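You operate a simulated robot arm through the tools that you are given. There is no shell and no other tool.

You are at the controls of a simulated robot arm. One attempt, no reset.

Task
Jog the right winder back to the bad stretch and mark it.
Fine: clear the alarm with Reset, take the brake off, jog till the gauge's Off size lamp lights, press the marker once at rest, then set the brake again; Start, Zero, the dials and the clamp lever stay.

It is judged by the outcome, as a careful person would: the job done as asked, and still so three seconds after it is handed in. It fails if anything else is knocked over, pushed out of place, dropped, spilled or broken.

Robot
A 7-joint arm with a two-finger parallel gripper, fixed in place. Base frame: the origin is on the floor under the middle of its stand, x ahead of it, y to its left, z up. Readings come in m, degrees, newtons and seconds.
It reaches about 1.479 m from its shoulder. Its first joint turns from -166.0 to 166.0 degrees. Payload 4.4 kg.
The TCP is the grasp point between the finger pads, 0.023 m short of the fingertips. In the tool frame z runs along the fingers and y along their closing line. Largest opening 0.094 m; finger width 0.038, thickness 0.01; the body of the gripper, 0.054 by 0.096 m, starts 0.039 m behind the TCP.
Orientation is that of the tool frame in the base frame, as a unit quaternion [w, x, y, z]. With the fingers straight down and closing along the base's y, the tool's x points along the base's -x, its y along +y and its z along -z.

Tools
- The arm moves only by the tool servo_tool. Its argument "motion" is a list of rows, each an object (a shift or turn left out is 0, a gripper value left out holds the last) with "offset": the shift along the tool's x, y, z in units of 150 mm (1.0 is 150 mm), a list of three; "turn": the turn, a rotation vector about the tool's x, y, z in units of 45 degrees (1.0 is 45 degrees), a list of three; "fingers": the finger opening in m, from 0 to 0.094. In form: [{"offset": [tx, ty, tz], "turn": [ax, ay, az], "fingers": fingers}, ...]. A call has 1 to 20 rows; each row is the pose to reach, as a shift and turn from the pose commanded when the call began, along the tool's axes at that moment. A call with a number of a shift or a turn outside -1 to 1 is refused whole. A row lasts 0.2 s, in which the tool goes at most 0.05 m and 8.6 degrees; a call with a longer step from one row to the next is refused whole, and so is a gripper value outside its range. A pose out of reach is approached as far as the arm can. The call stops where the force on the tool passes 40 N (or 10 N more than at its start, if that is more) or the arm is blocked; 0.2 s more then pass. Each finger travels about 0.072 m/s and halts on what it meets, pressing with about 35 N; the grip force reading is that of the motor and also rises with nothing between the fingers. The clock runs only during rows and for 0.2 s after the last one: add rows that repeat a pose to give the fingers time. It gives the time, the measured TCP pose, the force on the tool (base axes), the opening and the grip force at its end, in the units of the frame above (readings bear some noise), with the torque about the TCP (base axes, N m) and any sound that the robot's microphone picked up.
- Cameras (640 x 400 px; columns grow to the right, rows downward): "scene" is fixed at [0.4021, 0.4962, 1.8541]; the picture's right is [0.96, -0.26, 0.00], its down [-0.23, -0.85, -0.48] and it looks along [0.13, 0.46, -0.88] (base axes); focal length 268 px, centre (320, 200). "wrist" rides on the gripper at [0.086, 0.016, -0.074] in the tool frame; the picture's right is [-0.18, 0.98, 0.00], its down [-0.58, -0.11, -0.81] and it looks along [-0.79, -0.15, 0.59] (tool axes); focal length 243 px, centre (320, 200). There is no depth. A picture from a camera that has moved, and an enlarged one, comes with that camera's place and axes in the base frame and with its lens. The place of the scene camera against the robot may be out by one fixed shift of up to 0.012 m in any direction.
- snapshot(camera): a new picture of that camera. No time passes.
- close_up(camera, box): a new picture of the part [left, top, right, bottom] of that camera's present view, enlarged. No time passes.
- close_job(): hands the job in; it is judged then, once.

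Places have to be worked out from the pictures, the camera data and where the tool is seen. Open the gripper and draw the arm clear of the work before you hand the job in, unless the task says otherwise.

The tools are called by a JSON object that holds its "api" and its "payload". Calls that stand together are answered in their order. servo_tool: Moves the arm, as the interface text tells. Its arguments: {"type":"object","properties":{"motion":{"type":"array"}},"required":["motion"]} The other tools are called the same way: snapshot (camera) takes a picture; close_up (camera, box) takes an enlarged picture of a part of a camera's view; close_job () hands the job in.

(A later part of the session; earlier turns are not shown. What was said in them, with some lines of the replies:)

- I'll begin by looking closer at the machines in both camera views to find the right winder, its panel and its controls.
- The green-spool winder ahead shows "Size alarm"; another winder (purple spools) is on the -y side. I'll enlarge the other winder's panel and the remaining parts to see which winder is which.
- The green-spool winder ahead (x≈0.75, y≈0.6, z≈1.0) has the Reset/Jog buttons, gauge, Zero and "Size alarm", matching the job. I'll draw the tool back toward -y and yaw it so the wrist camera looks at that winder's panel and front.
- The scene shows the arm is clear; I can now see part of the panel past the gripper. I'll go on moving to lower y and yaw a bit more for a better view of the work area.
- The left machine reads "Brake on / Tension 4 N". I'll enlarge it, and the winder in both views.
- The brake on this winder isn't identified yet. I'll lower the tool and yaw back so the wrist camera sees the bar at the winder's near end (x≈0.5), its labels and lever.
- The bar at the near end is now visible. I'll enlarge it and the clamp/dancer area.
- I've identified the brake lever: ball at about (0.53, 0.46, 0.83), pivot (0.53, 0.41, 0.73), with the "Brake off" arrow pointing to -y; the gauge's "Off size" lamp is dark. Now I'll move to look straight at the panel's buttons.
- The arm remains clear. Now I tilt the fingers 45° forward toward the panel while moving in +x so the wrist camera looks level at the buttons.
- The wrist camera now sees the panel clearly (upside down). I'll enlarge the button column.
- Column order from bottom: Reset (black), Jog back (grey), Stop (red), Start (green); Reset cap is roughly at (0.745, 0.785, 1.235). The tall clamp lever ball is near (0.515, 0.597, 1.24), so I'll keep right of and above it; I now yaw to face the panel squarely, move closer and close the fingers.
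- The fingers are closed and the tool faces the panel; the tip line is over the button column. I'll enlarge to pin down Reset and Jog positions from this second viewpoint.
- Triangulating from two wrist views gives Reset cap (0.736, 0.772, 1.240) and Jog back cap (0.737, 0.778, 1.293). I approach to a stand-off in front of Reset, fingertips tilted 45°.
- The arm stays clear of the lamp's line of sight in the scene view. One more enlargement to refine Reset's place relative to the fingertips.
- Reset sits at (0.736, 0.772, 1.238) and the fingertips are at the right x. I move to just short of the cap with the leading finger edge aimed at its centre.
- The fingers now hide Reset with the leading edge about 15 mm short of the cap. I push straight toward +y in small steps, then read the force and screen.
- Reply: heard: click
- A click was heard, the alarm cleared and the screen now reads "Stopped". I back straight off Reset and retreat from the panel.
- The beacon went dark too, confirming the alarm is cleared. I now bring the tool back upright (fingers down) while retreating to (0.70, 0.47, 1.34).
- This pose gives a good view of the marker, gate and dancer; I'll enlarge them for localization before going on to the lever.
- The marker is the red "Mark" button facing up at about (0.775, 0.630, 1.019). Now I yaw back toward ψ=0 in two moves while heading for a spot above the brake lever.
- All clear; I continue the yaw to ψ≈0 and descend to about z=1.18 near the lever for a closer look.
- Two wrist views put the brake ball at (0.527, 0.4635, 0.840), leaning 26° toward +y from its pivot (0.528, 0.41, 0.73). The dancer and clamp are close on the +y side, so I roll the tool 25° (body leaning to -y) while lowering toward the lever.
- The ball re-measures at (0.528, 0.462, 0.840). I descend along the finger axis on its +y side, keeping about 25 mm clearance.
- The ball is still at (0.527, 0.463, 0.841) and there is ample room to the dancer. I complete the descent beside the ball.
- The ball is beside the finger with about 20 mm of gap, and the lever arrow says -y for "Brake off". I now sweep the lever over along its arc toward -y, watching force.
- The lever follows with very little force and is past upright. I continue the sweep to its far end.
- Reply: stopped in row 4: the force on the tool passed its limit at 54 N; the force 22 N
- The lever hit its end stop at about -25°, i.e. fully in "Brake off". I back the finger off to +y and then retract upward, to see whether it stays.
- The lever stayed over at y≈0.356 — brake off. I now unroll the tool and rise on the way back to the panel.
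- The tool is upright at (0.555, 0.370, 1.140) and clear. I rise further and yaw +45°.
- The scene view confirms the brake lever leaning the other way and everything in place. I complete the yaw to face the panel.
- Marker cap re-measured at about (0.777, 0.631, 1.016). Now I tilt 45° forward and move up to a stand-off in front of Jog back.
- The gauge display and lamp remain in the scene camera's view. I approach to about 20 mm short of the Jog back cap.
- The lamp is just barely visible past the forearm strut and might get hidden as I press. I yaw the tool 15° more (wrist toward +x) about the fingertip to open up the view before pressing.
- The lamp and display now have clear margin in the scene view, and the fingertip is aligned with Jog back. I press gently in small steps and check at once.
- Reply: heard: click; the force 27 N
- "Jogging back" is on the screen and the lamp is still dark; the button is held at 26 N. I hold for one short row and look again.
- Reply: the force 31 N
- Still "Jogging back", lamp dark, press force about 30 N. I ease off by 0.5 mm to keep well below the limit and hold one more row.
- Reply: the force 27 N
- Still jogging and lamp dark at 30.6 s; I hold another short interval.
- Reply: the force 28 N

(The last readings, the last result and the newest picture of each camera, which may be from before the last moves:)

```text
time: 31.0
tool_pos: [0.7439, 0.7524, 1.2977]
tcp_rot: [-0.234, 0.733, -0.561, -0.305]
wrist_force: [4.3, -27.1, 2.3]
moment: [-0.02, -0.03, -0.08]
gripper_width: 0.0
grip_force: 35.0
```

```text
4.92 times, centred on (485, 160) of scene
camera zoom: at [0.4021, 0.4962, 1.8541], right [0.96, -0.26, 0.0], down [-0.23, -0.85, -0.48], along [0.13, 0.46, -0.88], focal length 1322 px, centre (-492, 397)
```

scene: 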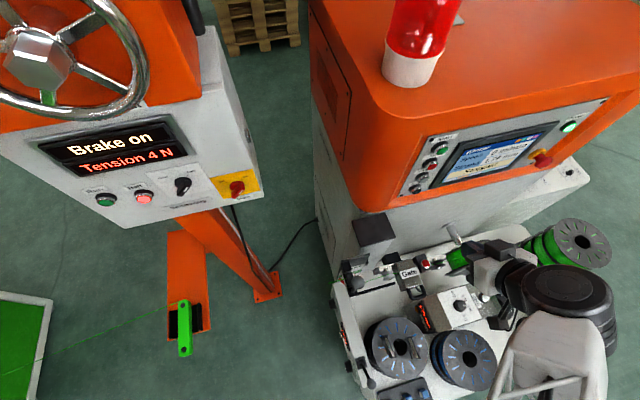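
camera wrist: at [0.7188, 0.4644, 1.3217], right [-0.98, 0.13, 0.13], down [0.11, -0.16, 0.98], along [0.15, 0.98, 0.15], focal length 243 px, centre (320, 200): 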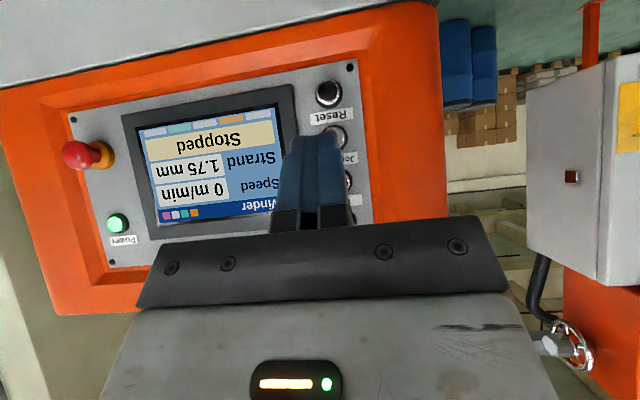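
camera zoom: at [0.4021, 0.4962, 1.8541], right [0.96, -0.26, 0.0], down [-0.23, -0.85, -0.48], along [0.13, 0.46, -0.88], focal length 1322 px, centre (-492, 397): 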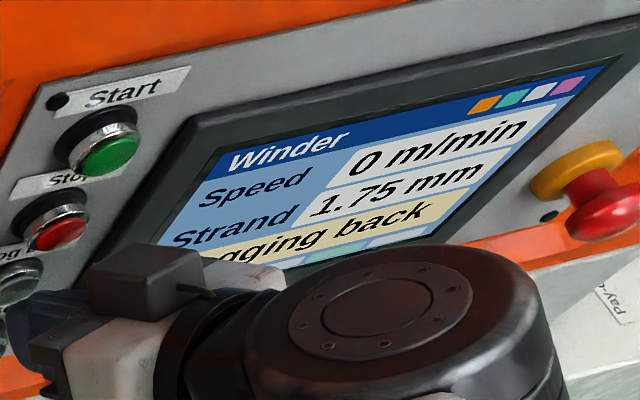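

Strand still reads 1.75 mm and the lamp is dark; I keep holding in short steps.

{"api": "servo_tool", "payload": {"motion": [{"offset": [0, 0, 0], "fingers": 0}]}}

{"api": "close_up", "payload": {"camera": "scene", "box": [390, 240, 450, 330]}}

{"api": "close_up", "payload": {"camera": "scene", "box": [420, 120, 550, 200]}}

```text
time: 31.4
tool_pos: [0.7436, 0.7522, 1.2973]
tcp_rot: [-0.234, 0.733, -0.561, -0.304]
wrist_force: [0.8, -26.7, 3.5]
moment: [0.04, -0.01, -0.02]
gripper_width: 0.0
grip_force: 34.9
```

```text
4.44 times, centred on (420, 285) of scene
camera zoom: at [0.4021, 0.4962, 1.8541], right [0.96, -0.26, 0.0], down [-0.23, -0.85, -0.48], along [0.13, 0.46, -0.88], focal length 1193 px, centre (-124, -178)
```

zoom: 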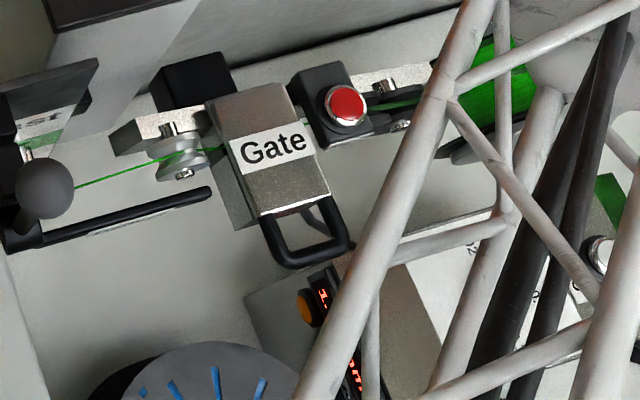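

```text
4.92 times, centred on (485, 160) of scene
camera zoom: at [0.4021, 0.4962, 1.8541], right [0.96, -0.26, 0.0], down [-0.23, -0.85, -0.48], along [0.13, 0.46, -0.88], focal length 1322 px, centre (-492, 397)
```

zoom: 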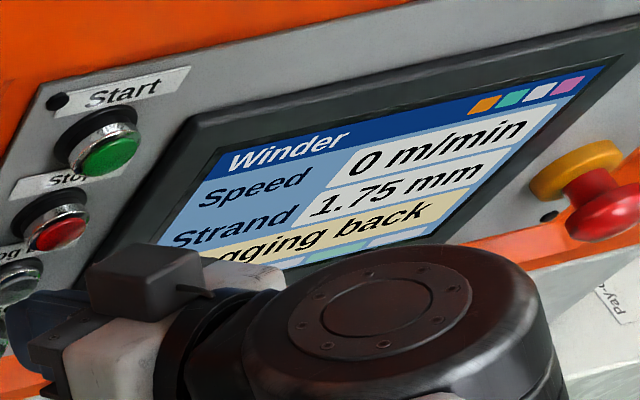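

Force is steady (27 N), jogging continues, lamp dark. Hold again.

{"api": "servo_tool", "payload": {"motion": [{"offset": [0, 0, 0], "fingers": 0}]}}

{"api": "close_up", "payload": {"camera": "scene", "box": [390, 240, 450, 330]}}

{"api": "close_up", "payload": {"camera": "scene", "box": [420, 120, 550, 200]}}

```text
time: 31.8
tool_pos: [0.7445, 0.7523, 1.2979]
tcp_rot: [-0.235, 0.733, -0.562, -0.304]
wrist_force: [-0.6, -28.0, 5.3]
moment: [0.08, 0.03, 0.01]
gripper_width: 0.0
grip_force: 34.9
```

```text
4.44 times, centred on (420, 285) of scene
camera zoom: at [0.4021, 0.4962, 1.8541], right [0.96, -0.26, 0.0], down [-0.23, -0.85, -0.48], along [0.13, 0.46, -0.88], focal length 1193 px, centre (-124, -178)
```

zoom: 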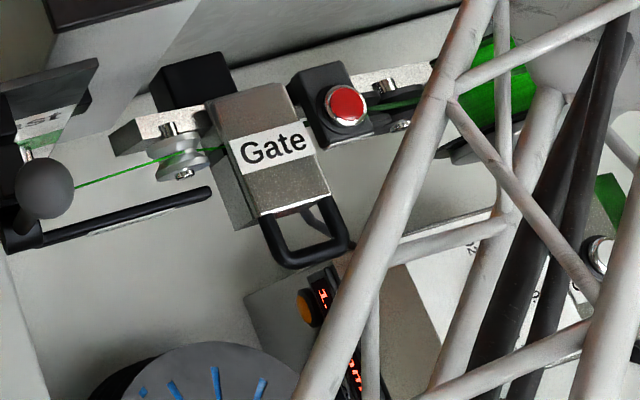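

```text
4.92 times, centred on (485, 160) of scene
camera zoom: at [0.4021, 0.4962, 1.8541], right [0.96, -0.26, 0.0], down [-0.23, -0.85, -0.48], along [0.13, 0.46, -0.88], focal length 1322 px, centre (-492, 397)
```

zoom: 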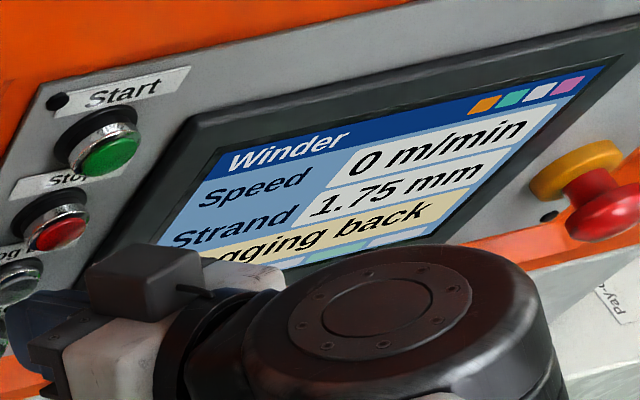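

The strand section by the marker now looks darker, so the bad stretch may be approaching the gate. I hold on in short steps.

{"api": "servo_tool", "payload": {"motion": [{"offset": [0, 0, 0], "fingers": 0}]}}

{"api": "close_up", "payload": {"camera": "scene", "box": [390, 240, 450, 330]}}

{"api": "close_up", "payload": {"camera": "scene", "box": [420, 120, 550, 200]}}

```text
time: 32.2
tool_pos: [0.7444, 0.7516, 1.297]
tcp_rot: [-0.234, 0.734, -0.56, -0.305]
wrist_force: [-2.2, -26.9, 4.4]
moment: [0.09, 0.01, 0.07]
gripper_width: 0.0
grip_force: 35.0
```

```text
4.44 times, centred on (420, 285) of scene
camera zoom: at [0.4021, 0.4962, 1.8541], right [0.96, -0.26, 0.0], down [-0.23, -0.85, -0.48], along [0.13, 0.46, -0.88], focal length 1193 px, centre (-124, -178)
```

zoom: 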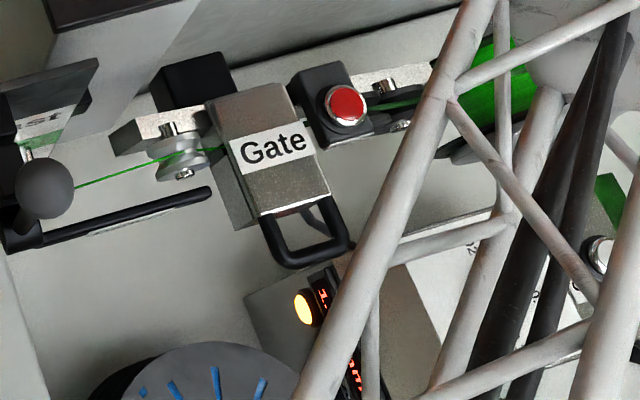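

```text
4.92 times, centred on (485, 160) of scene
camera zoom: at [0.4021, 0.4962, 1.8541], right [0.96, -0.26, 0.0], down [-0.23, -0.85, -0.48], along [0.13, 0.46, -0.88], focal length 1322 px, centre (-492, 397)
```

zoom: 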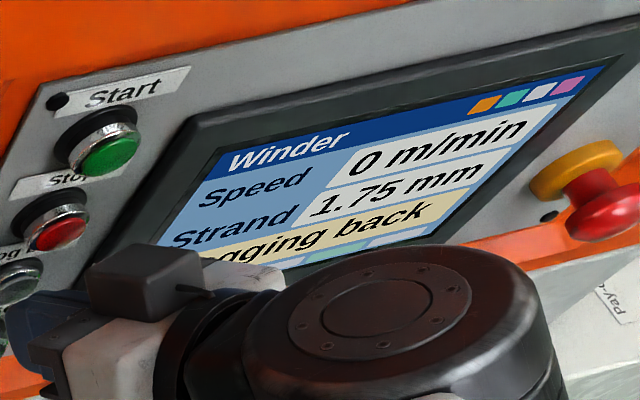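

The Off size lamp is lit. I release Jog back at once by backing straight off the button.

{"api": "servo_tool", "payload": {"motion": [{"offset": [0.182, 0.069, -0.182], "fingers": 0}]}}

{"api": "close_up", "payload": {"camera": "scene", "box": [390, 240, 450, 330]}}

{"api": "close_up", "payload": {"camera": "scene", "box": [420, 120, 550, 200]}}

```text
time: 32.6
tool_pos: [0.7451, 0.7127, 1.295]
tcp_rot: [-0.232, 0.734, -0.561, -0.305]
wrist_force: [-0.2, -0.3, -0.6]
moment: [0.02, 0.01, 0.02]
gripper_width: 0.0
grip_force: 34.9
```

```text
4.44 times, centred on (420, 285) of scene
camera zoom: at [0.4021, 0.4962, 1.8541], right [0.96, -0.26, 0.0], down [-0.23, -0.85, -0.48], along [0.13, 0.46, -0.88], focal length 1193 px, centre (-124, -178)
```

zoom: 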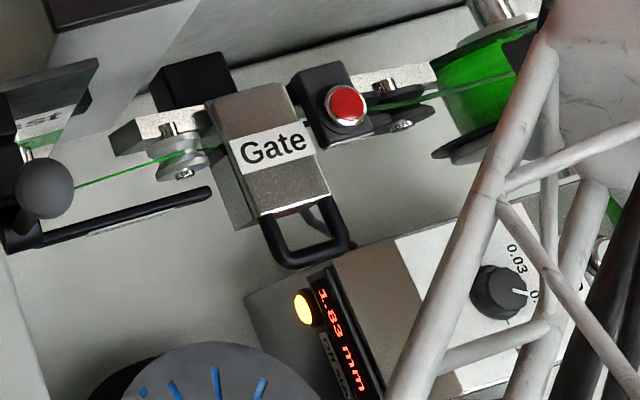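

```text
4.92 times, centred on (485, 160) of scene
camera zoom: at [0.4021, 0.4962, 1.8541], right [0.96, -0.26, 0.0], down [-0.23, -0.85, -0.48], along [0.13, 0.46, -0.88], focal length 1322 px, centre (-492, 397)
```

zoom: 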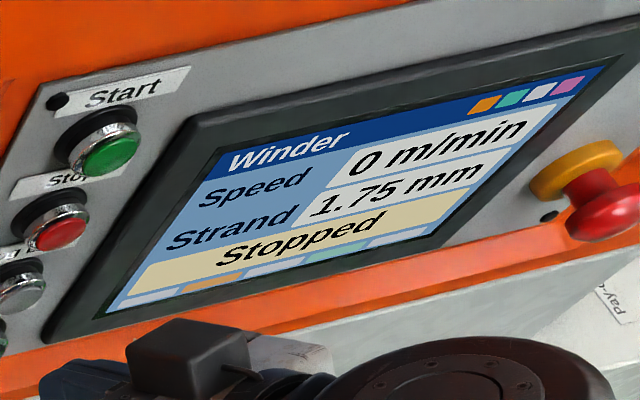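

Stopped with the gauge at 1.83 mm and the lamp lit. Next I back away from the panel and straighten the yaw, heading to a spot above the marker.

{"api": "servo_tool", "payload": {"motion": [{"offset": [0.192, -0.002, -0.086], "turn": [0.059, 0, 0.059], "fingers": 0}, {"offset": [0.383, -0.004, -0.172], "turn": [0.118, 0, 0.118], "fingers": 0}, {"offset": [0.575, -0.006, -0.257], "turn": [0.177, 0, 0.177], "fingers": 0}, {"offset": [0.766, -0.008, -0.343], "turn": [0.236, 0, 0.2356], "fingers": 0}]}}

{"api": "snapshot", "payload": {"camera": "scene"}}

{"api": "snapshot", "payload": {"camera": "wrist"}}

```text
time: 33.6
tool_pos: [0.7763, 0.5989, 1.2497]
tcp_rot: [-0.271, 0.653, -0.653, -0.272]
wrist_force: [0.0, -0.2, 0.2]
moment: [0.01, 0.02, 0.03]
gripper_width: 0.0001
grip_force: 34.4
```

```text
taken
```

scene: 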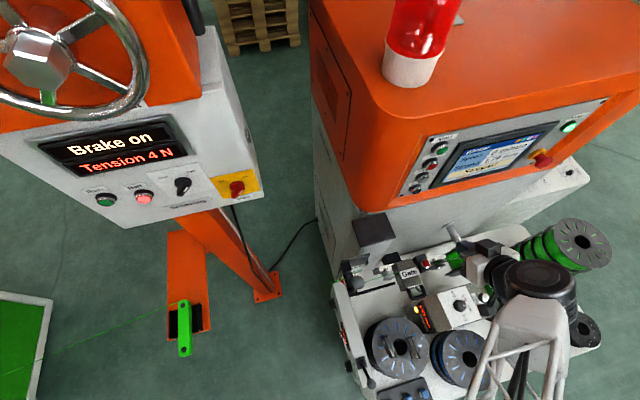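

```text
taken
camera wrist: at [0.7584, 0.4847, 1.242], right [-0.98, 0.13, 0.13], down [0.11, -0.16, 0.98], along [0.15, 0.98, 0.14], focal length 243 px, centre (320, 200)
```

wrist: 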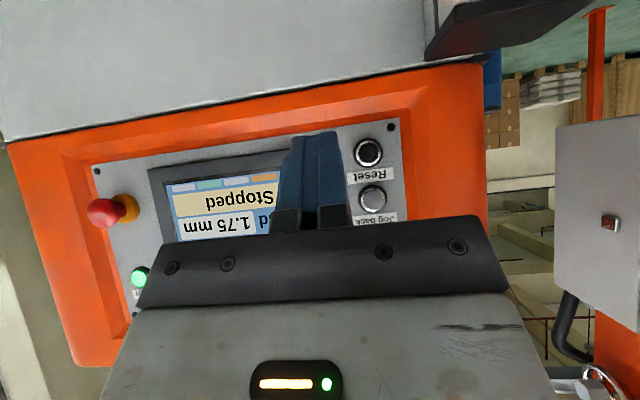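

The lamp stays lit. I now reduce the tilt to 20° and step back slightly so the wrist camera can see the marker for a final position check.

{"api": "servo_tool", "payload": {"motion": [{"offset": [0.14, -0.001, -0.022], "turn": [0, 0.139, 0], "fingers": 0}, {"offset": [0.281, -0.002, -0.045], "turn": [0, 0.278, 0], "fingers": 0}, {"offset": [0.421, -0.004, -0.068], "turn": [0, 0.417, 0], "fingers": 0}, {"offset": [0.561, -0.005, -0.09], "turn": [0, 0.556, 0], "fingers": 0}]}}

{"api": "snapshot", "payload": {"camera": "wrist"}}

{"api": "close_up", "payload": {"camera": "wrist", "box": [240, 0, 400, 140]}}

{"api": "snapshot", "payload": {"camera": "scene"}}

```text
time: 34.6
tool_pos: [0.7791, 0.5312, 1.2002]
tcp_rot: [-0.123, 0.697, -0.695, -0.123]
wrist_force: [-0.6, 0.1, 0.5]
moment: [0.02, -0.02, 0.03]
gripper_width: 0.0
grip_force: 35.2
```

```text
taken
camera wrist: at [0.7616, 0.424, 1.2403], right [-0.98, 0.17, 0.06], down [0.11, 0.27, 0.96], along [0.15, 0.95, -0.28], focal length 243 px, centre (320, 200)
```

wrist: 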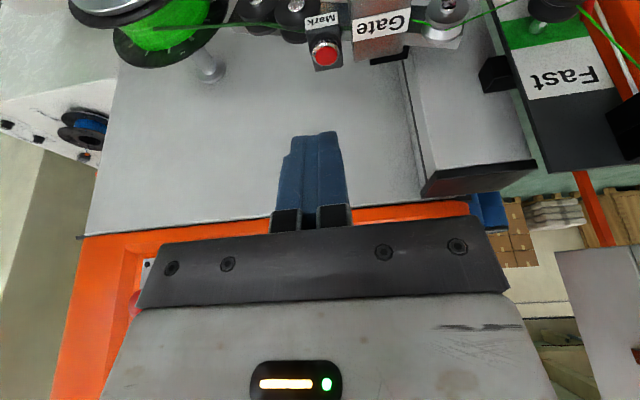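

```text
2.86 times, centred on (320, 70) of wrist
camera zoom: at [0.7616, 0.424, 1.2403], right [-0.98, 0.17, 0.06], down [0.11, 0.27, 0.96], along [0.15, 0.95, -0.28], focal length 693 px, centre (320, 571)
```

zoom: 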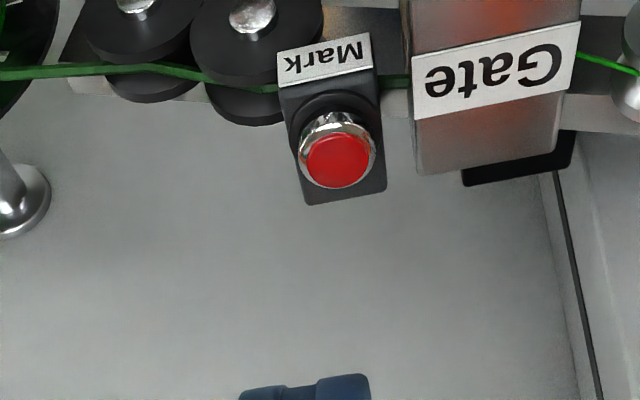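

```text
taken
```

scene: 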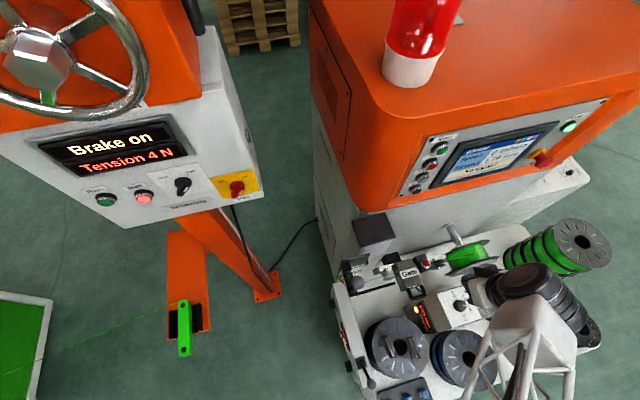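

The marker cap re-measures at about (0.776, 0.629, 1.018), facing up. I move above it, leaving about 40 mm of height.

{"api": "servo_tool", "payload": {"motion": [{"offset": [-0.103, 0.005, 0.233], "fingers": 0}, {"offset": [-0.207, 0.01, 0.465], "fingers": 0}, {"offset": [-0.31, 0.015, 0.698], "fingers": 0}, {"offset": [-0.413, 0.02, 0.93], "fingers": 0}]}}

{"api": "snapshot", "payload": {"camera": "wrist"}}

{"api": "close_up", "payload": {"camera": "scene", "box": [380, 220, 540, 330]}}

```text
time: 35.6
tool_pos: [0.7738, 0.6366, 1.0923]
tcp_rot: [-0.125, 0.696, -0.696, -0.124]
wrist_force: [0.5, 0.2, 0.8]
moment: [0.0, 0.03, -0.01]
gripper_width: 0.0
grip_force: 35.0
```

```text
taken
camera wrist: at [0.7563, 0.5292, 1.1327], right [-0.98, 0.17, 0.06], down [0.11, 0.27, 0.96], along [0.15, 0.95, -0.28], focal length 243 px, centre (320, 200)
```

wrist: 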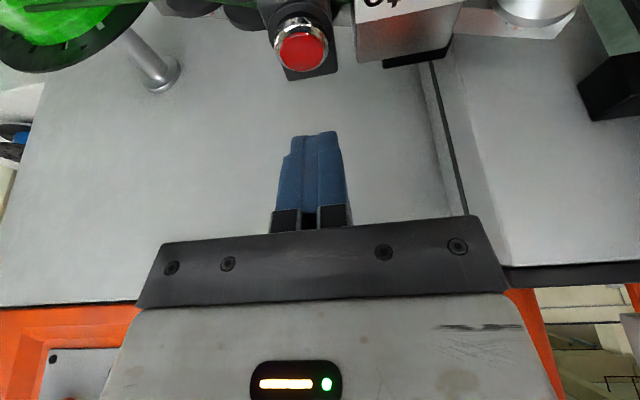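

```text
3.64 times, centred on (460, 275) of scene
camera zoom: at [0.4021, 0.4962, 1.8541], right [0.96, -0.26, 0.0], down [-0.23, -0.85, -0.48], along [0.13, 0.46, -0.88], focal length 976 px, centre (-189, -73)
```

zoom: 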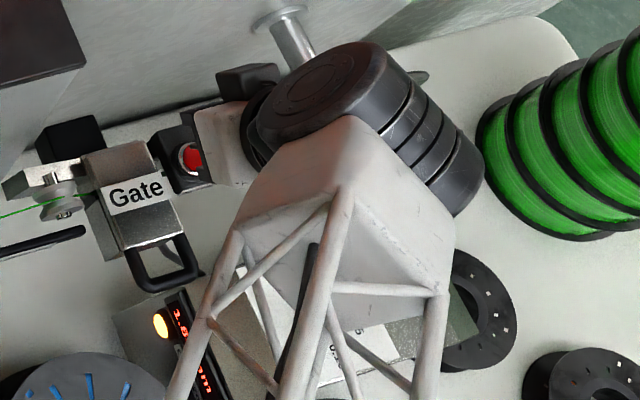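

The marker lies right under the finger's leading edge (cap ≈ (0.776, 0.630, 1.018)) and the lamp is still lit. I descend to about first contact.

{"api": "servo_tool", "payload": {"motion": [{"offset": [0.033, -0.013, 0.13], "fingers": 0}, {"offset": [0.0695, -0.013, 0.23], "fingers": 0}, {"offset": [0.08, -0.013, 0.26], "fingers": 0}]}}

{"api": "close_up", "payload": {"camera": "wrist", "box": [240, 40, 400, 180]}}

{"api": "close_up", "payload": {"camera": "scene", "box": [380, 220, 540, 330]}}

```text
time: 36.4
tool_pos: [0.7756, 0.6383, 1.0509]
tcp_rot: [-0.124, 0.697, -0.695, -0.124]
wrist_force: [-0.4, 0.3, -0.4]
moment: [0.02, 0.03, -0.01]
gripper_width: 0.0
grip_force: 35.1
```

```text
2.86 times, centred on (320, 110) of wrist
camera zoom: at [0.7589, 0.5313, 1.0912], right [-0.98, 0.17, 0.06], down [0.11, 0.27, 0.96], along [0.15, 0.95, -0.28], focal length 693 px, centre (320, 457)
```

zoom: 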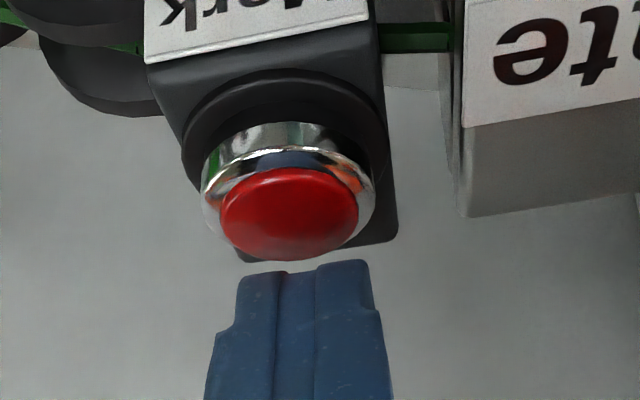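

```text
3.64 times, centred on (460, 275) of scene
camera zoom: at [0.4021, 0.4962, 1.8541], right [0.96, -0.26, 0.0], down [-0.23, -0.85, -0.48], along [0.13, 0.46, -0.88], focal length 976 px, centre (-189, -73)
```

zoom: 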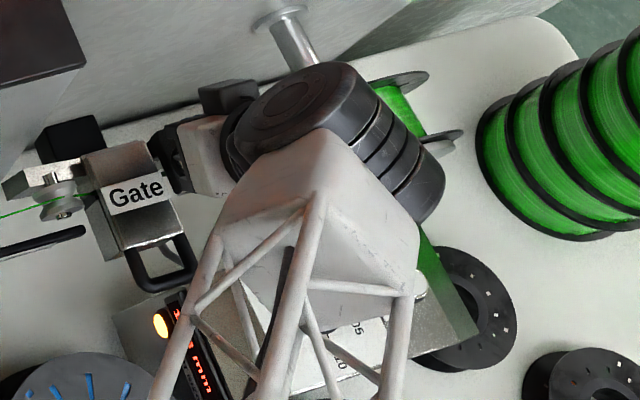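

No contact yet; the tip edge is about 8 mm above the cap and ~5 mm too far in +y. I shift slightly to centre it and press down in small steps, listening for one click.

{"api": "servo_tool", "payload": {"motion": [{"offset": [0.0447, -0.007, 0.0265], "fingers": 0}, {"offset": [0.0515, -0.007, 0.0453], "fingers": 0}, {"offset": [0.0561, -0.007, 0.0578], "fingers": 0}]}}

{"api": "close_up", "payload": {"camera": "wrist", "box": [240, 40, 400, 180]}}

```text
time: 37.2
tool_pos: [0.7772, 0.6345, 1.0418]
tcp_rot: [-0.125, 0.697, -0.695, -0.124]
wrist_force: [-8.9, -2.6, 28.6]
moment: [-0.36, 0.24, -0.14]
gripper_width: 0.0002
grip_force: 35.4
heard: click
```

```text
2.86 times, centred on (320, 110) of wrist
camera zoom: at [0.7608, 0.5265, 1.0817], right [-0.98, 0.17, 0.06], down [0.11, 0.27, 0.96], along [0.15, 0.95, -0.28], focal length 693 px, centre (320, 457)
```

zoom: 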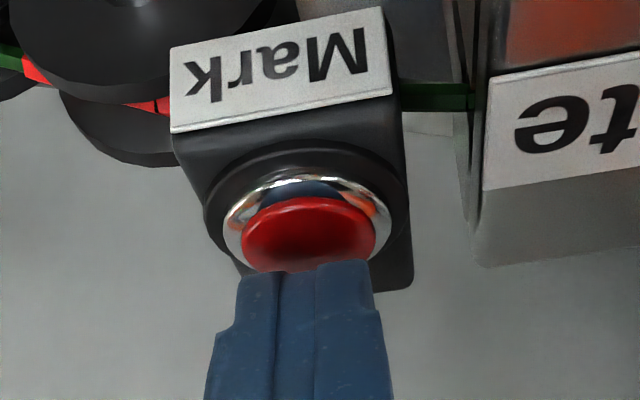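

One click was heard and a red mark now shows on the strand beside the marker. I lift straight off the button.

{"api": "servo_tool", "payload": {"motion": [{"offset": [-0.08, 0, -0.22], "fingers": 0}, {"offset": [-0.16, 0, -0.44], "fingers": 0}, {"offset": [-0.25, 0, -0.685], "fingers": 0}]}}

{"api": "close_up", "payload": {"camera": "scene", "box": [380, 220, 540, 330]}}

{"api": "snapshot", "payload": {"camera": "scene"}}

{"api": "snapshot", "payload": {"camera": "wrist"}}

```text
time: 38.0
tool_pos: [0.7749, 0.6325, 1.1434]
tcp_rot: [-0.123, 0.697, -0.696, -0.124]
wrist_force: [0.3, 0.3, -0.6]
moment: [0.05, -0.01, -0.02]
gripper_width: 0.0003
grip_force: 34.9
```

```text
3.64 times, centred on (460, 275) of scene
camera zoom: at [0.4021, 0.4962, 1.8541], right [0.96, -0.26, 0.0], down [-0.23, -0.85, -0.48], along [0.13, 0.46, -0.88], focal length 976 px, centre (-189, -73)
```

zoom: 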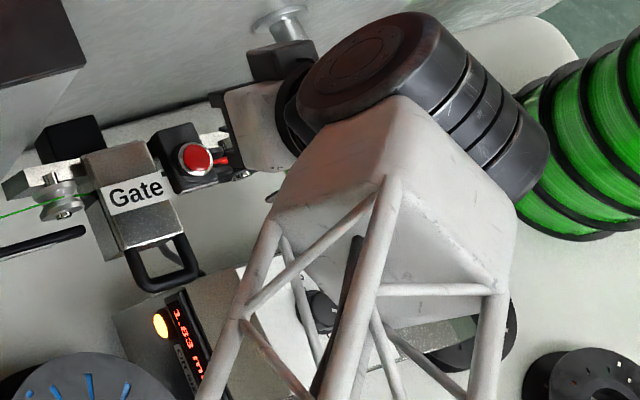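

```text
taken
```

scene: 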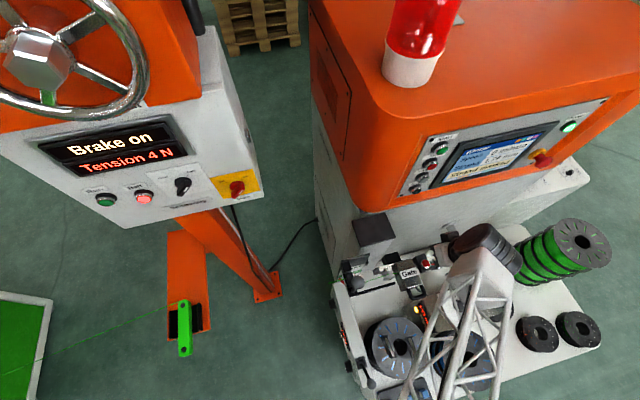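

```text
taken
camera wrist: at [0.7576, 0.5259, 1.1846], right [-0.98, 0.17, 0.06], down [0.11, 0.27, 0.96], along [0.15, 0.95, -0.28], focal length 243 px, centre (320, 200)
```

wrist: 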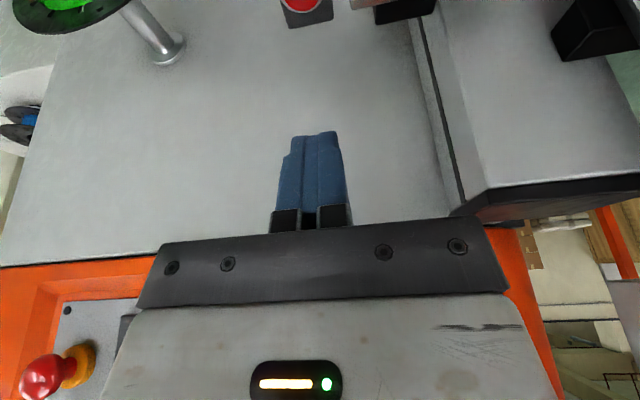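

The strand shows the red mark by the marker, with gauge at 1.83 mm. I'll check the screen text while starting to move back from the winder.

{"api": "close_up", "payload": {"camera": "scene", "box": [400, 110, 560, 210]}}

{"api": "servo_tool", "payload": {"motion": [{"offset": [0.19, 0.09, -0.15], "turn": [0, 0.111, 0], "fingers": 0}, {"offset": [0.38, 0.18, -0.3], "turn": [0, 0.222, 0], "fingers": 0}, {"offset": [0.57, 0.27, -0.45], "turn": [0, 0.333, 0], "fingers": 0}, {"offset": [0.76, 0.36, -0.6], "turn": [0, 0.444, 0], "fingers": 0}]}}

{"api": "snapshot", "payload": {"camera": "scene"}}

```text
4.00 times, centred on (480, 160) of scene
camera zoom: at [0.4021, 0.4962, 1.8541], right [0.96, -0.26, 0.0], down [-0.23, -0.85, -0.48], along [0.13, 0.46, -0.88], focal length 1074 px, centre (-320, 360)
```

zoom: 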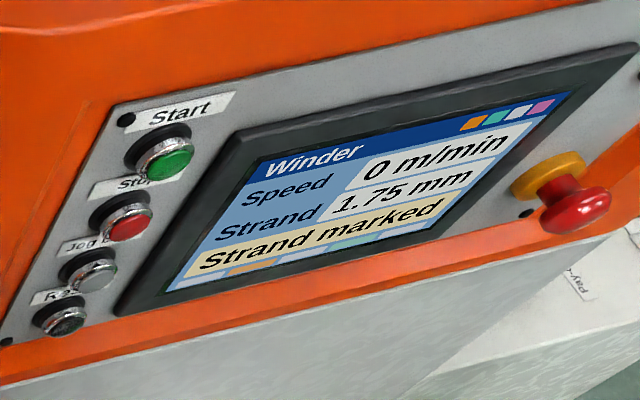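

```text
time: 39.0
tool_pos: [0.724, 0.4938, 1.1926]
tcp_rot: [0.0, 0.707, -0.707, 0.0]
wrist_force: [0.6, 1.1, -0.3]
moment: [0.02, 0.01, 0.0]
gripper_width: 0.0
grip_force: 34.8
```

```text
taken
```

scene: 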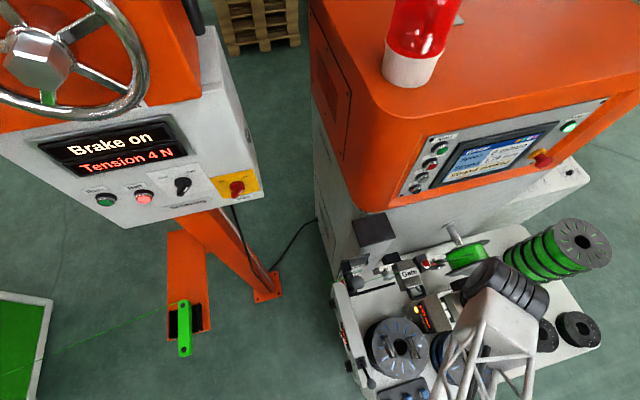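

The screen reads "Strand marked". Next I go back to the brake lever, approaching this time from its -y side; first a yaw back with the retreat.

{"api": "servo_tool", "payload": {"motion": [{"offset": [0.1, 0.111, -0.022], "turn": [0, 0, 0.167], "fingers": 0}, {"offset": [0.2, 0.222, -0.044], "turn": [0, 0, 0.333], "fingers": 0}, {"offset": [0.3, 0.333, -0.067], "turn": [0, 0, 0.5], "fingers": 0}, {"offset": [0.4, 0.445, -0.089], "turn": [0, 0, 0.667], "fingers": 0}, {"offset": [0.5, 0.556, -0.111], "turn": [0, 0, 0.833], "fingers": 0}, {"offset": [0.6, 0.667, -0.133], "turn": [0, 0, 1], "fingers": 0}]}}

{"api": "snapshot", "payload": {"camera": "scene"}}

```text
time: 40.4
tool_pos: [0.6223, 0.4057, 1.2106]
tcp_rot: [0.001, -0.382, 0.924, 0.001]
wrist_force: [-0.3, -0.4, -0.9]
moment: [0.0, -0.06, 0.0]
gripper_width: 0.0
grip_force: 35.3
```

```text
taken
```

scene: 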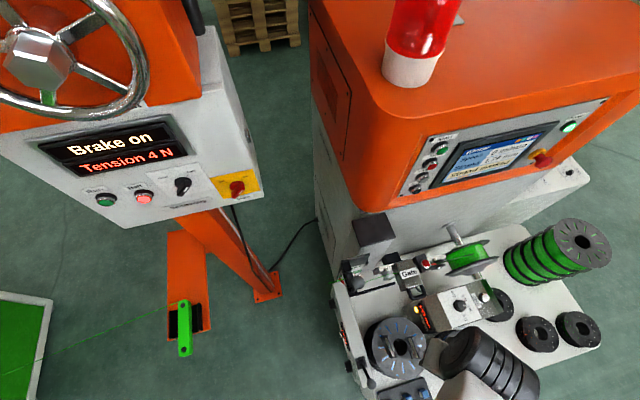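

Clear so far. I finish the yaw to ψ=0 and come down to about (0.527, 0.31, 1.10), on the -y side of the lever.

{"api": "servo_tool", "payload": {"motion": [{"offset": [0.149, 0, 0.122], "turn": [0, 0, 0.167], "fingers": 0}, {"offset": [0.299, 0, 0.244], "turn": [0, 0, 0.333], "fingers": 0}, {"offset": [0.448, 0, 0.367], "turn": [0, 0, 0.5], "fingers": 0}, {"offset": [0.597, 0, 0.489], "turn": [0, 0, 0.667], "fingers": 0}, {"offset": [0.747, 0, 0.611], "turn": [0, 0, 0.833], "fingers": 0}, {"offset": [0.896, 0, 0.733], "turn": [0, 0, 1], "fingers": 0}]}}

{"api": "snapshot", "payload": {"camera": "wrist"}}

{"api": "snapshot", "payload": {"camera": "scene"}}

```text
time: 41.8
tool_pos: [0.5286, 0.3086, 1.1036]
tcp_rot: [0.0, 0.0, 1.0, 0.002]
wrist_force: [0.4, 0.3, -0.9]
moment: [-0.03, 0.01, 0.01]
gripper_width: 0.0
grip_force: 35.0
```

```text
taken
camera wrist: at [0.4409, 0.3252, 1.1797], right [0.18, 0.98, 0.0], down [0.58, -0.11, 0.81], along [0.79, -0.15, -0.59], focal length 243 px, centre (320, 200)
```

wrist: 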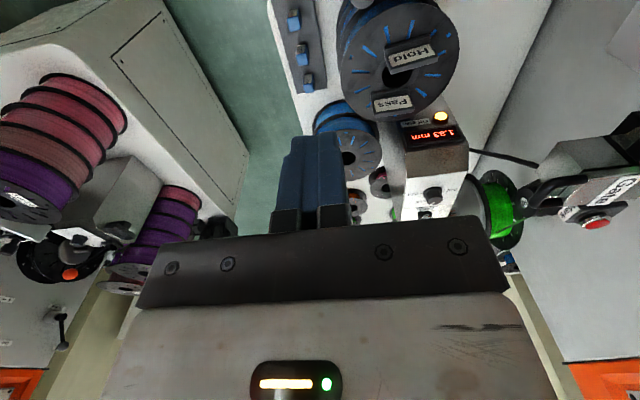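

```text
taken
```

scene: 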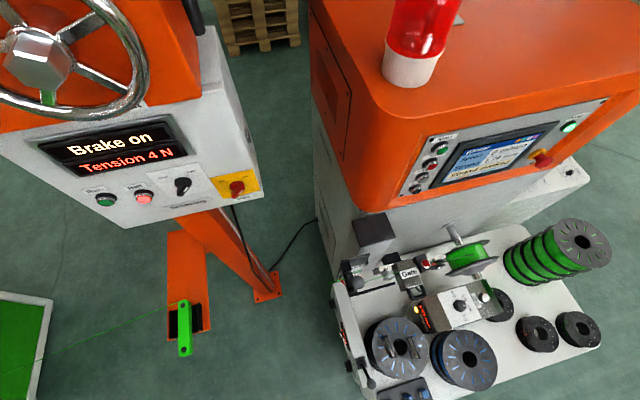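

The lever is below and to the +y of the finger line. I descend to about z=0.955 and check the ball again.

{"api": "servo_tool", "payload": {"motion": [{"offset": [0.01, -0.01, 0.25], "fingers": 0}, {"offset": [0.01, -0.027, 0.5], "fingers": 0}, {"offset": [0.01, -0.027, 0.75], "fingers": 0}, {"offset": [0.01, -0.027, 1.0], "fingers": 0}]}}

{"api": "snapshot", "payload": {"camera": "wrist"}}

{"api": "snapshot", "payload": {"camera": "scene"}}

```text
time: 42.8
tool_pos: [0.528, 0.3063, 0.9547]
tcp_rot: [0.001, -0.001, 1.0, 0.002]
wrist_force: [0.0, 0.5, 0.0]
moment: [-0.02, 0.02, 0.02]
gripper_width: 0.0002
grip_force: 34.8
```

```text
taken
camera wrist: at [0.4403, 0.3211, 1.029], right [0.18, 0.98, 0.0], down [0.58, -0.11, 0.81], along [0.79, -0.15, -0.59], focal length 243 px, centre (320, 200)
```

wrist: 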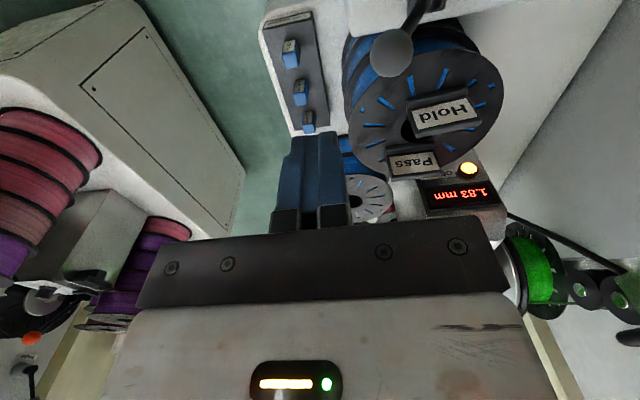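

```text
taken
```

scene: 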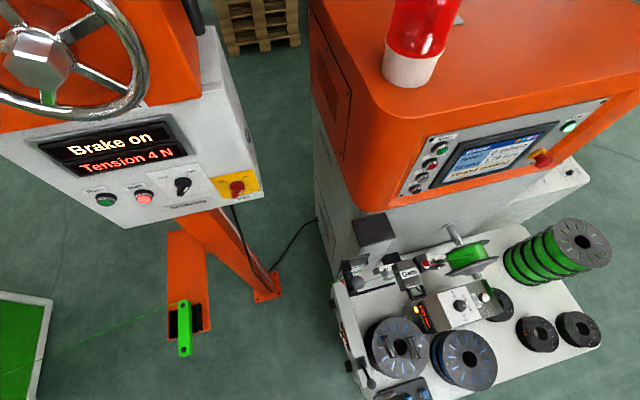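

The ball is at (0.526, 0.357, 0.840) as expected. I descend beside it on the -y side to z≈0.847 with about 25 mm of gap.

{"api": "servo_tool", "payload": {"motion": [{"offset": [0, -0.007, 0.24], "fingers": 0}, {"offset": [0, -0.007, 0.48], "fingers": 0}, {"offset": [0, -0.007, 0.715], "fingers": 0}]}}

{"api": "snapshot", "payload": {"camera": "wrist"}}

{"api": "close_up", "payload": {"camera": "scene", "box": [310, 240, 470, 400]}}

```text
time: 43.6
tool_pos: [0.5308, 0.3047, 0.848]
tcp_rot: [0.0, 0.0, 1.0, 0.001]
wrist_force: [0.0, -0.3, -0.8]
moment: [-0.01, 0.0, 0.0]
gripper_width: 0.0
grip_force: 34.7
```

```text
taken
camera wrist: at [0.4425, 0.3204, 0.9226], right [0.18, 0.98, 0.0], down [0.58, -0.11, 0.81], along [0.79, -0.14, -0.59], focal length 243 px, centre (320, 200)
```

wrist: 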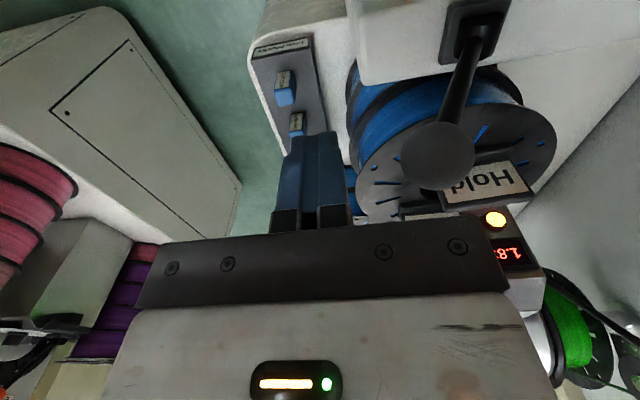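

```text
2.50 times, centred on (390, 320) of scene
camera zoom: at [0.4021, 0.4962, 1.8541], right [0.96, -0.26, 0.0], down [-0.23, -0.85, -0.48], along [0.13, 0.46, -0.88], focal length 671 px, centre (145, -100)
```

zoom: 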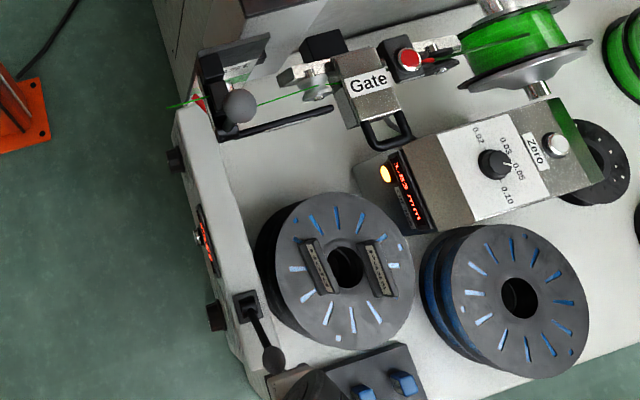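

The ball sits beside the finger with clear gap. I push it toward +y along its arc, most of the way first.

{"api": "servo_tool", "payload": {"motion": [{"offset": [0.02, 0.1, 0], "fingers": 0}, {"offset": [0.02, 0.18, 0], "fingers": 0}, {"offset": [0.02, 0.27, -0.01], "fingers": 0}, {"offset": [0.02, 0.36, -0.025], "fingers": 0}, {"offset": [0.02, 0.45, -0.04], "fingers": 0}, {"offset": [0.02, 0.54, -0.045], "fingers": 0}, {"offset": [0.02, 0.62, -0.04], "fingers": 0}, {"offset": [0.02, 0.7, -0.03], "fingers": 0}]}}

{"api": "snapshot", "payload": {"camera": "wrist"}}

{"api": "close_up", "payload": {"camera": "scene", "box": [310, 240, 470, 400]}}

```text
time: 45.4
tool_pos: [0.5235, 0.4094, 0.8506]
tcp_rot: [0.0, -0.001, 1.0, 0.0]
wrist_force: [-0.7, -0.2, -1.5]
moment: [0.02, -0.01, -0.01]
gripper_width: 0.0
grip_force: 34.8
```

```text
taken
camera wrist: at [0.436, 0.4259, 0.9251], right [0.18, 0.98, 0.0], down [0.58, -0.11, 0.81], along [0.79, -0.15, -0.59], focal length 243 px, centre (320, 200)
```

wrist: 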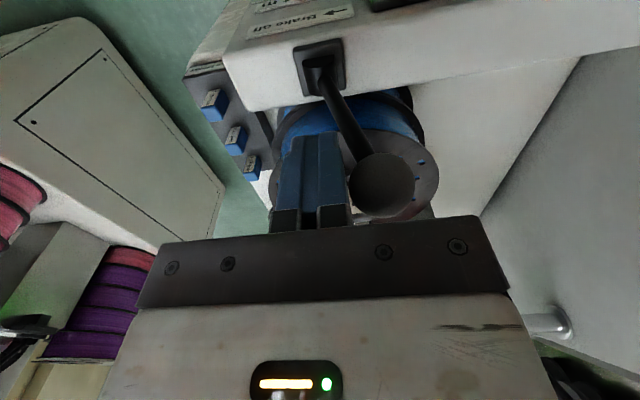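

```text
2.50 times, centred on (390, 320) of scene
camera zoom: at [0.4021, 0.4962, 1.8541], right [0.96, -0.26, 0.0], down [-0.23, -0.85, -0.48], along [0.13, 0.46, -0.88], focal length 671 px, centre (145, -100)
```

zoom: 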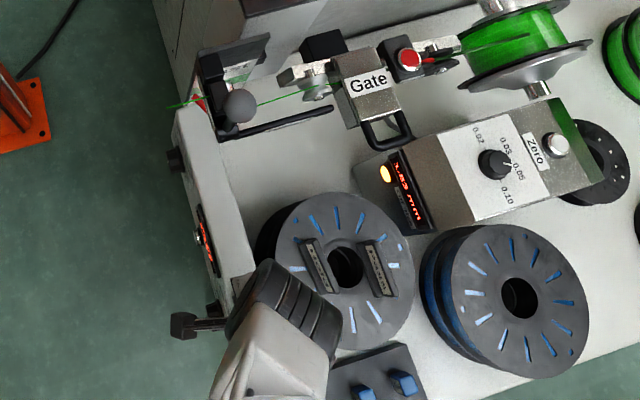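

The lever is past upright and following easily. I push on slowly to its "brake on" end stop.

{"api": "servo_tool", "payload": {"motion": [{"offset": [0, 0.08, 0.01], "fingers": 0}, {"offset": [0, 0.133, 0.02], "fingers": 0}, {"offset": [0, 0.16, 0.03], "fingers": 0}, {"offset": [0, 0.177, 0.03], "fingers": 0}, {"offset": [0, 0.194, 0.03], "fingers": 0}, {"offset": [0, 0.211, 0.03], "fingers": 0}]}}

{"api": "snapshot", "payload": {"camera": "wrist"}}

{"api": "close_up", "payload": {"camera": "scene", "box": [310, 240, 470, 400]}}

```text
time: 46.5
tool_pos: [0.5234, 0.4368, 0.8455]
tcp_rot: [-0.002, 0.0, 1.0, 0.001]
wrist_force: [2.4, -23.1, 10.6]
moment: [0.12, -0.05, -0.08]
gripper_width: 0.0
grip_force: 35.0
stopped in row 5: the force on the tool passed its limit at 46 N (the readings are from after the stop); the commanded pose is now the measured one
```

```text
taken
camera wrist: at [0.4364, 0.4528, 0.9209], right [0.18, 0.98, 0.0], down [0.58, -0.11, 0.8], along [0.79, -0.15, -0.59], focal length 243 px, centre (320, 200)
```

wrist: 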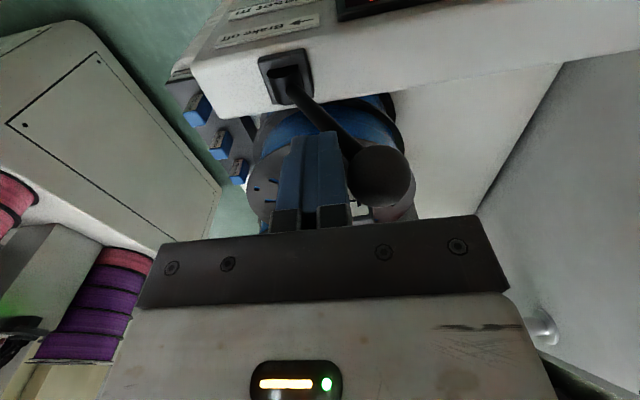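

```text
2.50 times, centred on (390, 320) of scene
camera zoom: at [0.4021, 0.4962, 1.8541], right [0.96, -0.26, 0.0], down [-0.23, -0.85, -0.48], along [0.13, 0.46, -0.88], focal length 671 px, centre (145, -100)
```

zoom: 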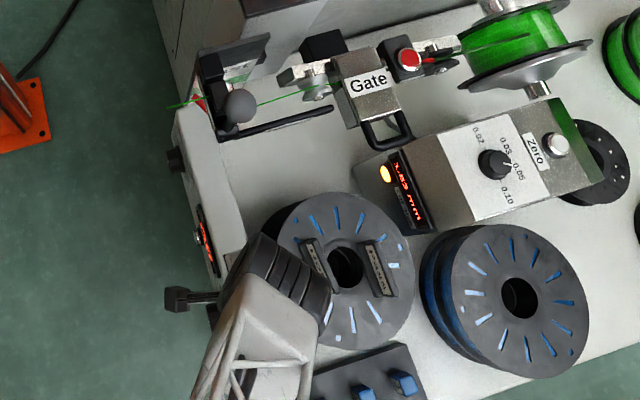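

The lever has reached its end stop (brake on). I back off to -y and then rise straight up.

{"api": "servo_tool", "payload": {"motion": [{"offset": [0, -0.133, 0], "fingers": 0}, {"offset": [0, -0.267, 0], "fingers": 0}, {"offset": [0, -0.3, -0.25], "fingers": 0}, {"offset": [0, -0.3, -0.5], "fingers": 0}, {"offset": [0, -0.3, -0.75], "fingers": 0}, {"offset": [0, -0.3, -1.0], "fingers": 0}]}}

{"api": "snapshot", "payload": {"camera": "wrist"}}

{"api": "snapshot", "payload": {"camera": "scene"}}

```text
time: 47.9
tool_pos: [0.5247, 0.3918, 0.9964]
tcp_rot: [-0.002, -0.001, 1.0, 0.0]
wrist_force: [-0.4, 0.5, -0.8]
moment: [0.0, 0.0, 0.04]
gripper_width: 0.0
grip_force: 35.5
```

```text
taken
camera wrist: at [0.4368, 0.4089, 1.0713], right [0.18, 0.98, 0.0], down [0.58, -0.11, 0.8], along [0.79, -0.15, -0.59], focal length 243 px, centre (320, 200)
```

wrist: 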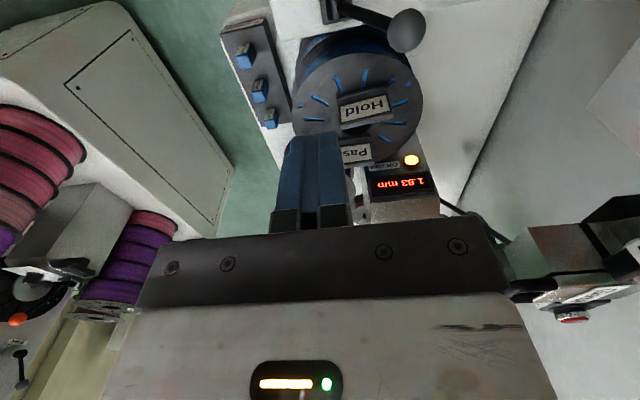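

```text
taken
```

scene: 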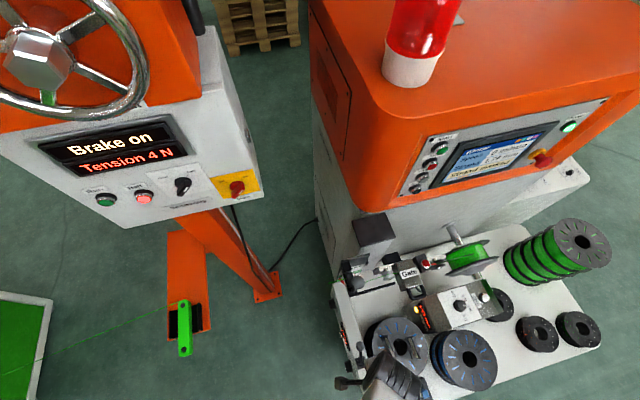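

The lever stands at its original brake-on place (ball (0.527, 0.464, 0.840)), and lamp and gauge are unchanged. I rise further, drawing toward -y/-x and opening the gripper clear of everything.

{"api": "servo_tool", "payload": {"motion": [{"offset": [0.1, -0.05, -0.25], "fingers": 0}, {"offset": [0.2, -0.1, -0.5], "fingers": 0}, {"offset": [0.3, -0.15, -0.75], "fingers": 0}, {"offset": [0.4, -0.2, -1.0], "fingers": 0}]}}

{"api": "servo_tool", "payload": {"motion": [{"offset": [0.1, 0, -0.25], "fingers": 0.094}, {"offset": [0.2, 0, -0.5], "fingers": 0.094}, {"offset": [0.3, 0, -0.75], "fingers": 0.094}, {"offset": [0.4, 0, -1.0], "fingers": 0.094}, {"offset": [0.4, 0, -1.0], "fingers": 0.094}, {"offset": [0.4, 0, -1.0], "fingers": 0.094}, {"offset": [0.4, 0, -1.0], "fingers": 0.094}]}}

{"api": "snapshot", "payload": {"camera": "scene"}}

{"api": "snapshot", "payload": {"camera": "wrist"}}

{"api": "close_up", "payload": {"camera": "scene", "box": [325, 220, 485, 400]}}

{"api": "close_up", "payload": {"camera": "scene", "box": [390, 100, 610, 220]}}

```text
time: 48.9
tool_pos: [0.4649, 0.36, 1.1454]
tcp_rot: [-0.002, -0.001, 1.0, -0.001]
wrist_force: [-0.2, -0.5, 0.9]
moment: [0.02, -0.03, 0.01]
gripper_width: 0.0
grip_force: 35.2
```

```text
time: 50.5
tool_pos: [0.4035, 0.36, 1.2989]
tcp_rot: [-0.002, -0.001, 1.0, 0.0]
wrist_force: [0.0, 0.6, 0.7]
moment: [0.02, 0.01, -0.01]
gripper_width: 0.0942
grip_force: 0.1
```

```text
taken
```

scene: 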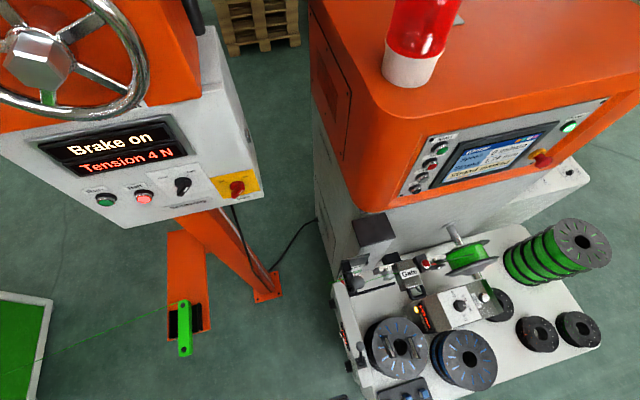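

```text
taken
camera wrist: at [0.3155, 0.3763, 1.3738], right [0.18, 0.98, 0.0], down [0.58, -0.11, 0.8], along [0.79, -0.15, -0.59], focal length 243 px, centre (320, 200)
```

wrist: 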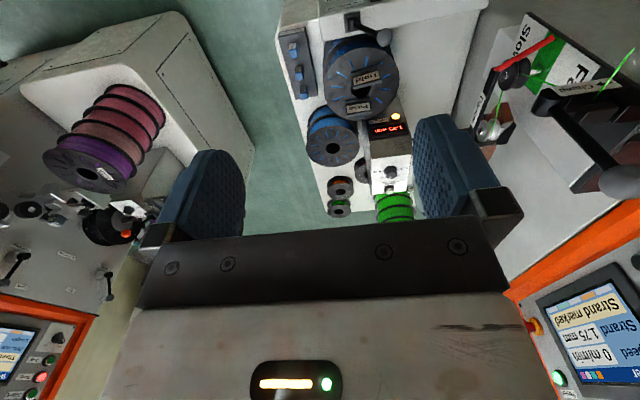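

```text
2.22 times, centred on (405, 310) of scene
camera zoom: at [0.4021, 0.4962, 1.8541], right [0.96, -0.26, 0.0], down [-0.23, -0.85, -0.48], along [0.13, 0.46, -0.88], focal length 597 px, centre (131, -44)
```

zoom: 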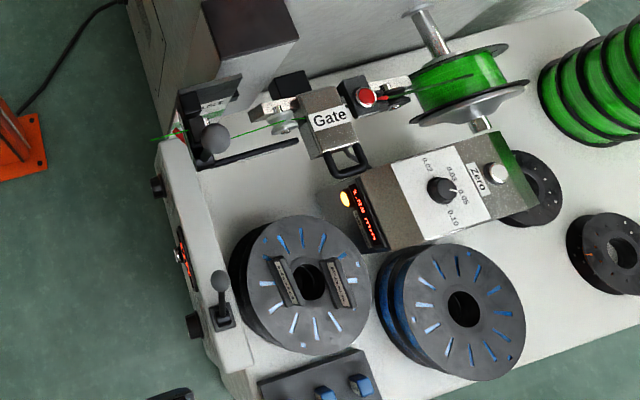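

```text
2.91 times, centred on (500, 160) of scene
camera zoom: at [0.4021, 0.4962, 1.8541], right [0.96, -0.26, 0.0], down [-0.23, -0.85, -0.48], along [0.13, 0.46, -0.88], focal length 781 px, centre (-204, 316)
```

zoom: 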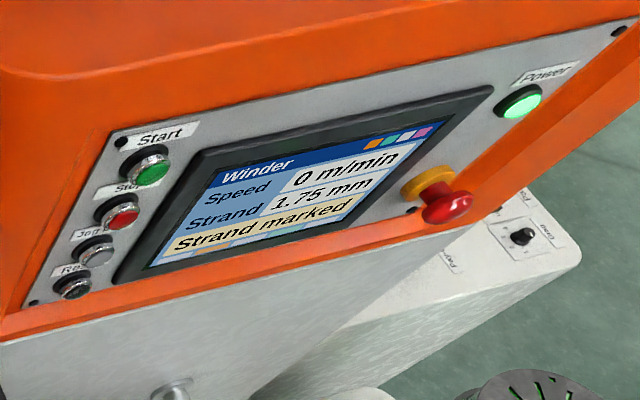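

Everything reads as it should. The screen shows "Strand marked" with the alarm cleared, the lamp is lit at 1.83 mm, and there is one red mark on the strand. The brake lever is back in its on position, the dials and clamp lever haven't moved, and the arm is clear with the gripper open. I'm handing the job in.

{"api": "close_job", "payload": {}}

```text
The job is handed in.
```

The right winder is jogged back to the bad stretch, and that stretch is marked. I took "the right winder" to be the green-spool one showing "Size alarm".

- **Alarm:** one press of Reset cleared it. The screen went to "Stopped" and the beacon went dark.
- **Jog:** with the brake off, I held Jog back until the Off size lamp lit, then let go at once. The winder stopped with the gauge at 1.83 mm and the lamp still lit.
- **Mark:** I pressed the marker once with the winder stopped. The screen reads "Strand marked" and a red mark shows on the strand by the marker.
- **Brake:** the lever is back in its original on position, against its end stop. It took a brief push of about 50 N at each end of its travel.

I did not touch Start, Zero, the dials or the clamp lever, and nothing was knocked or moved. The arm is drawn clear with the gripper open.
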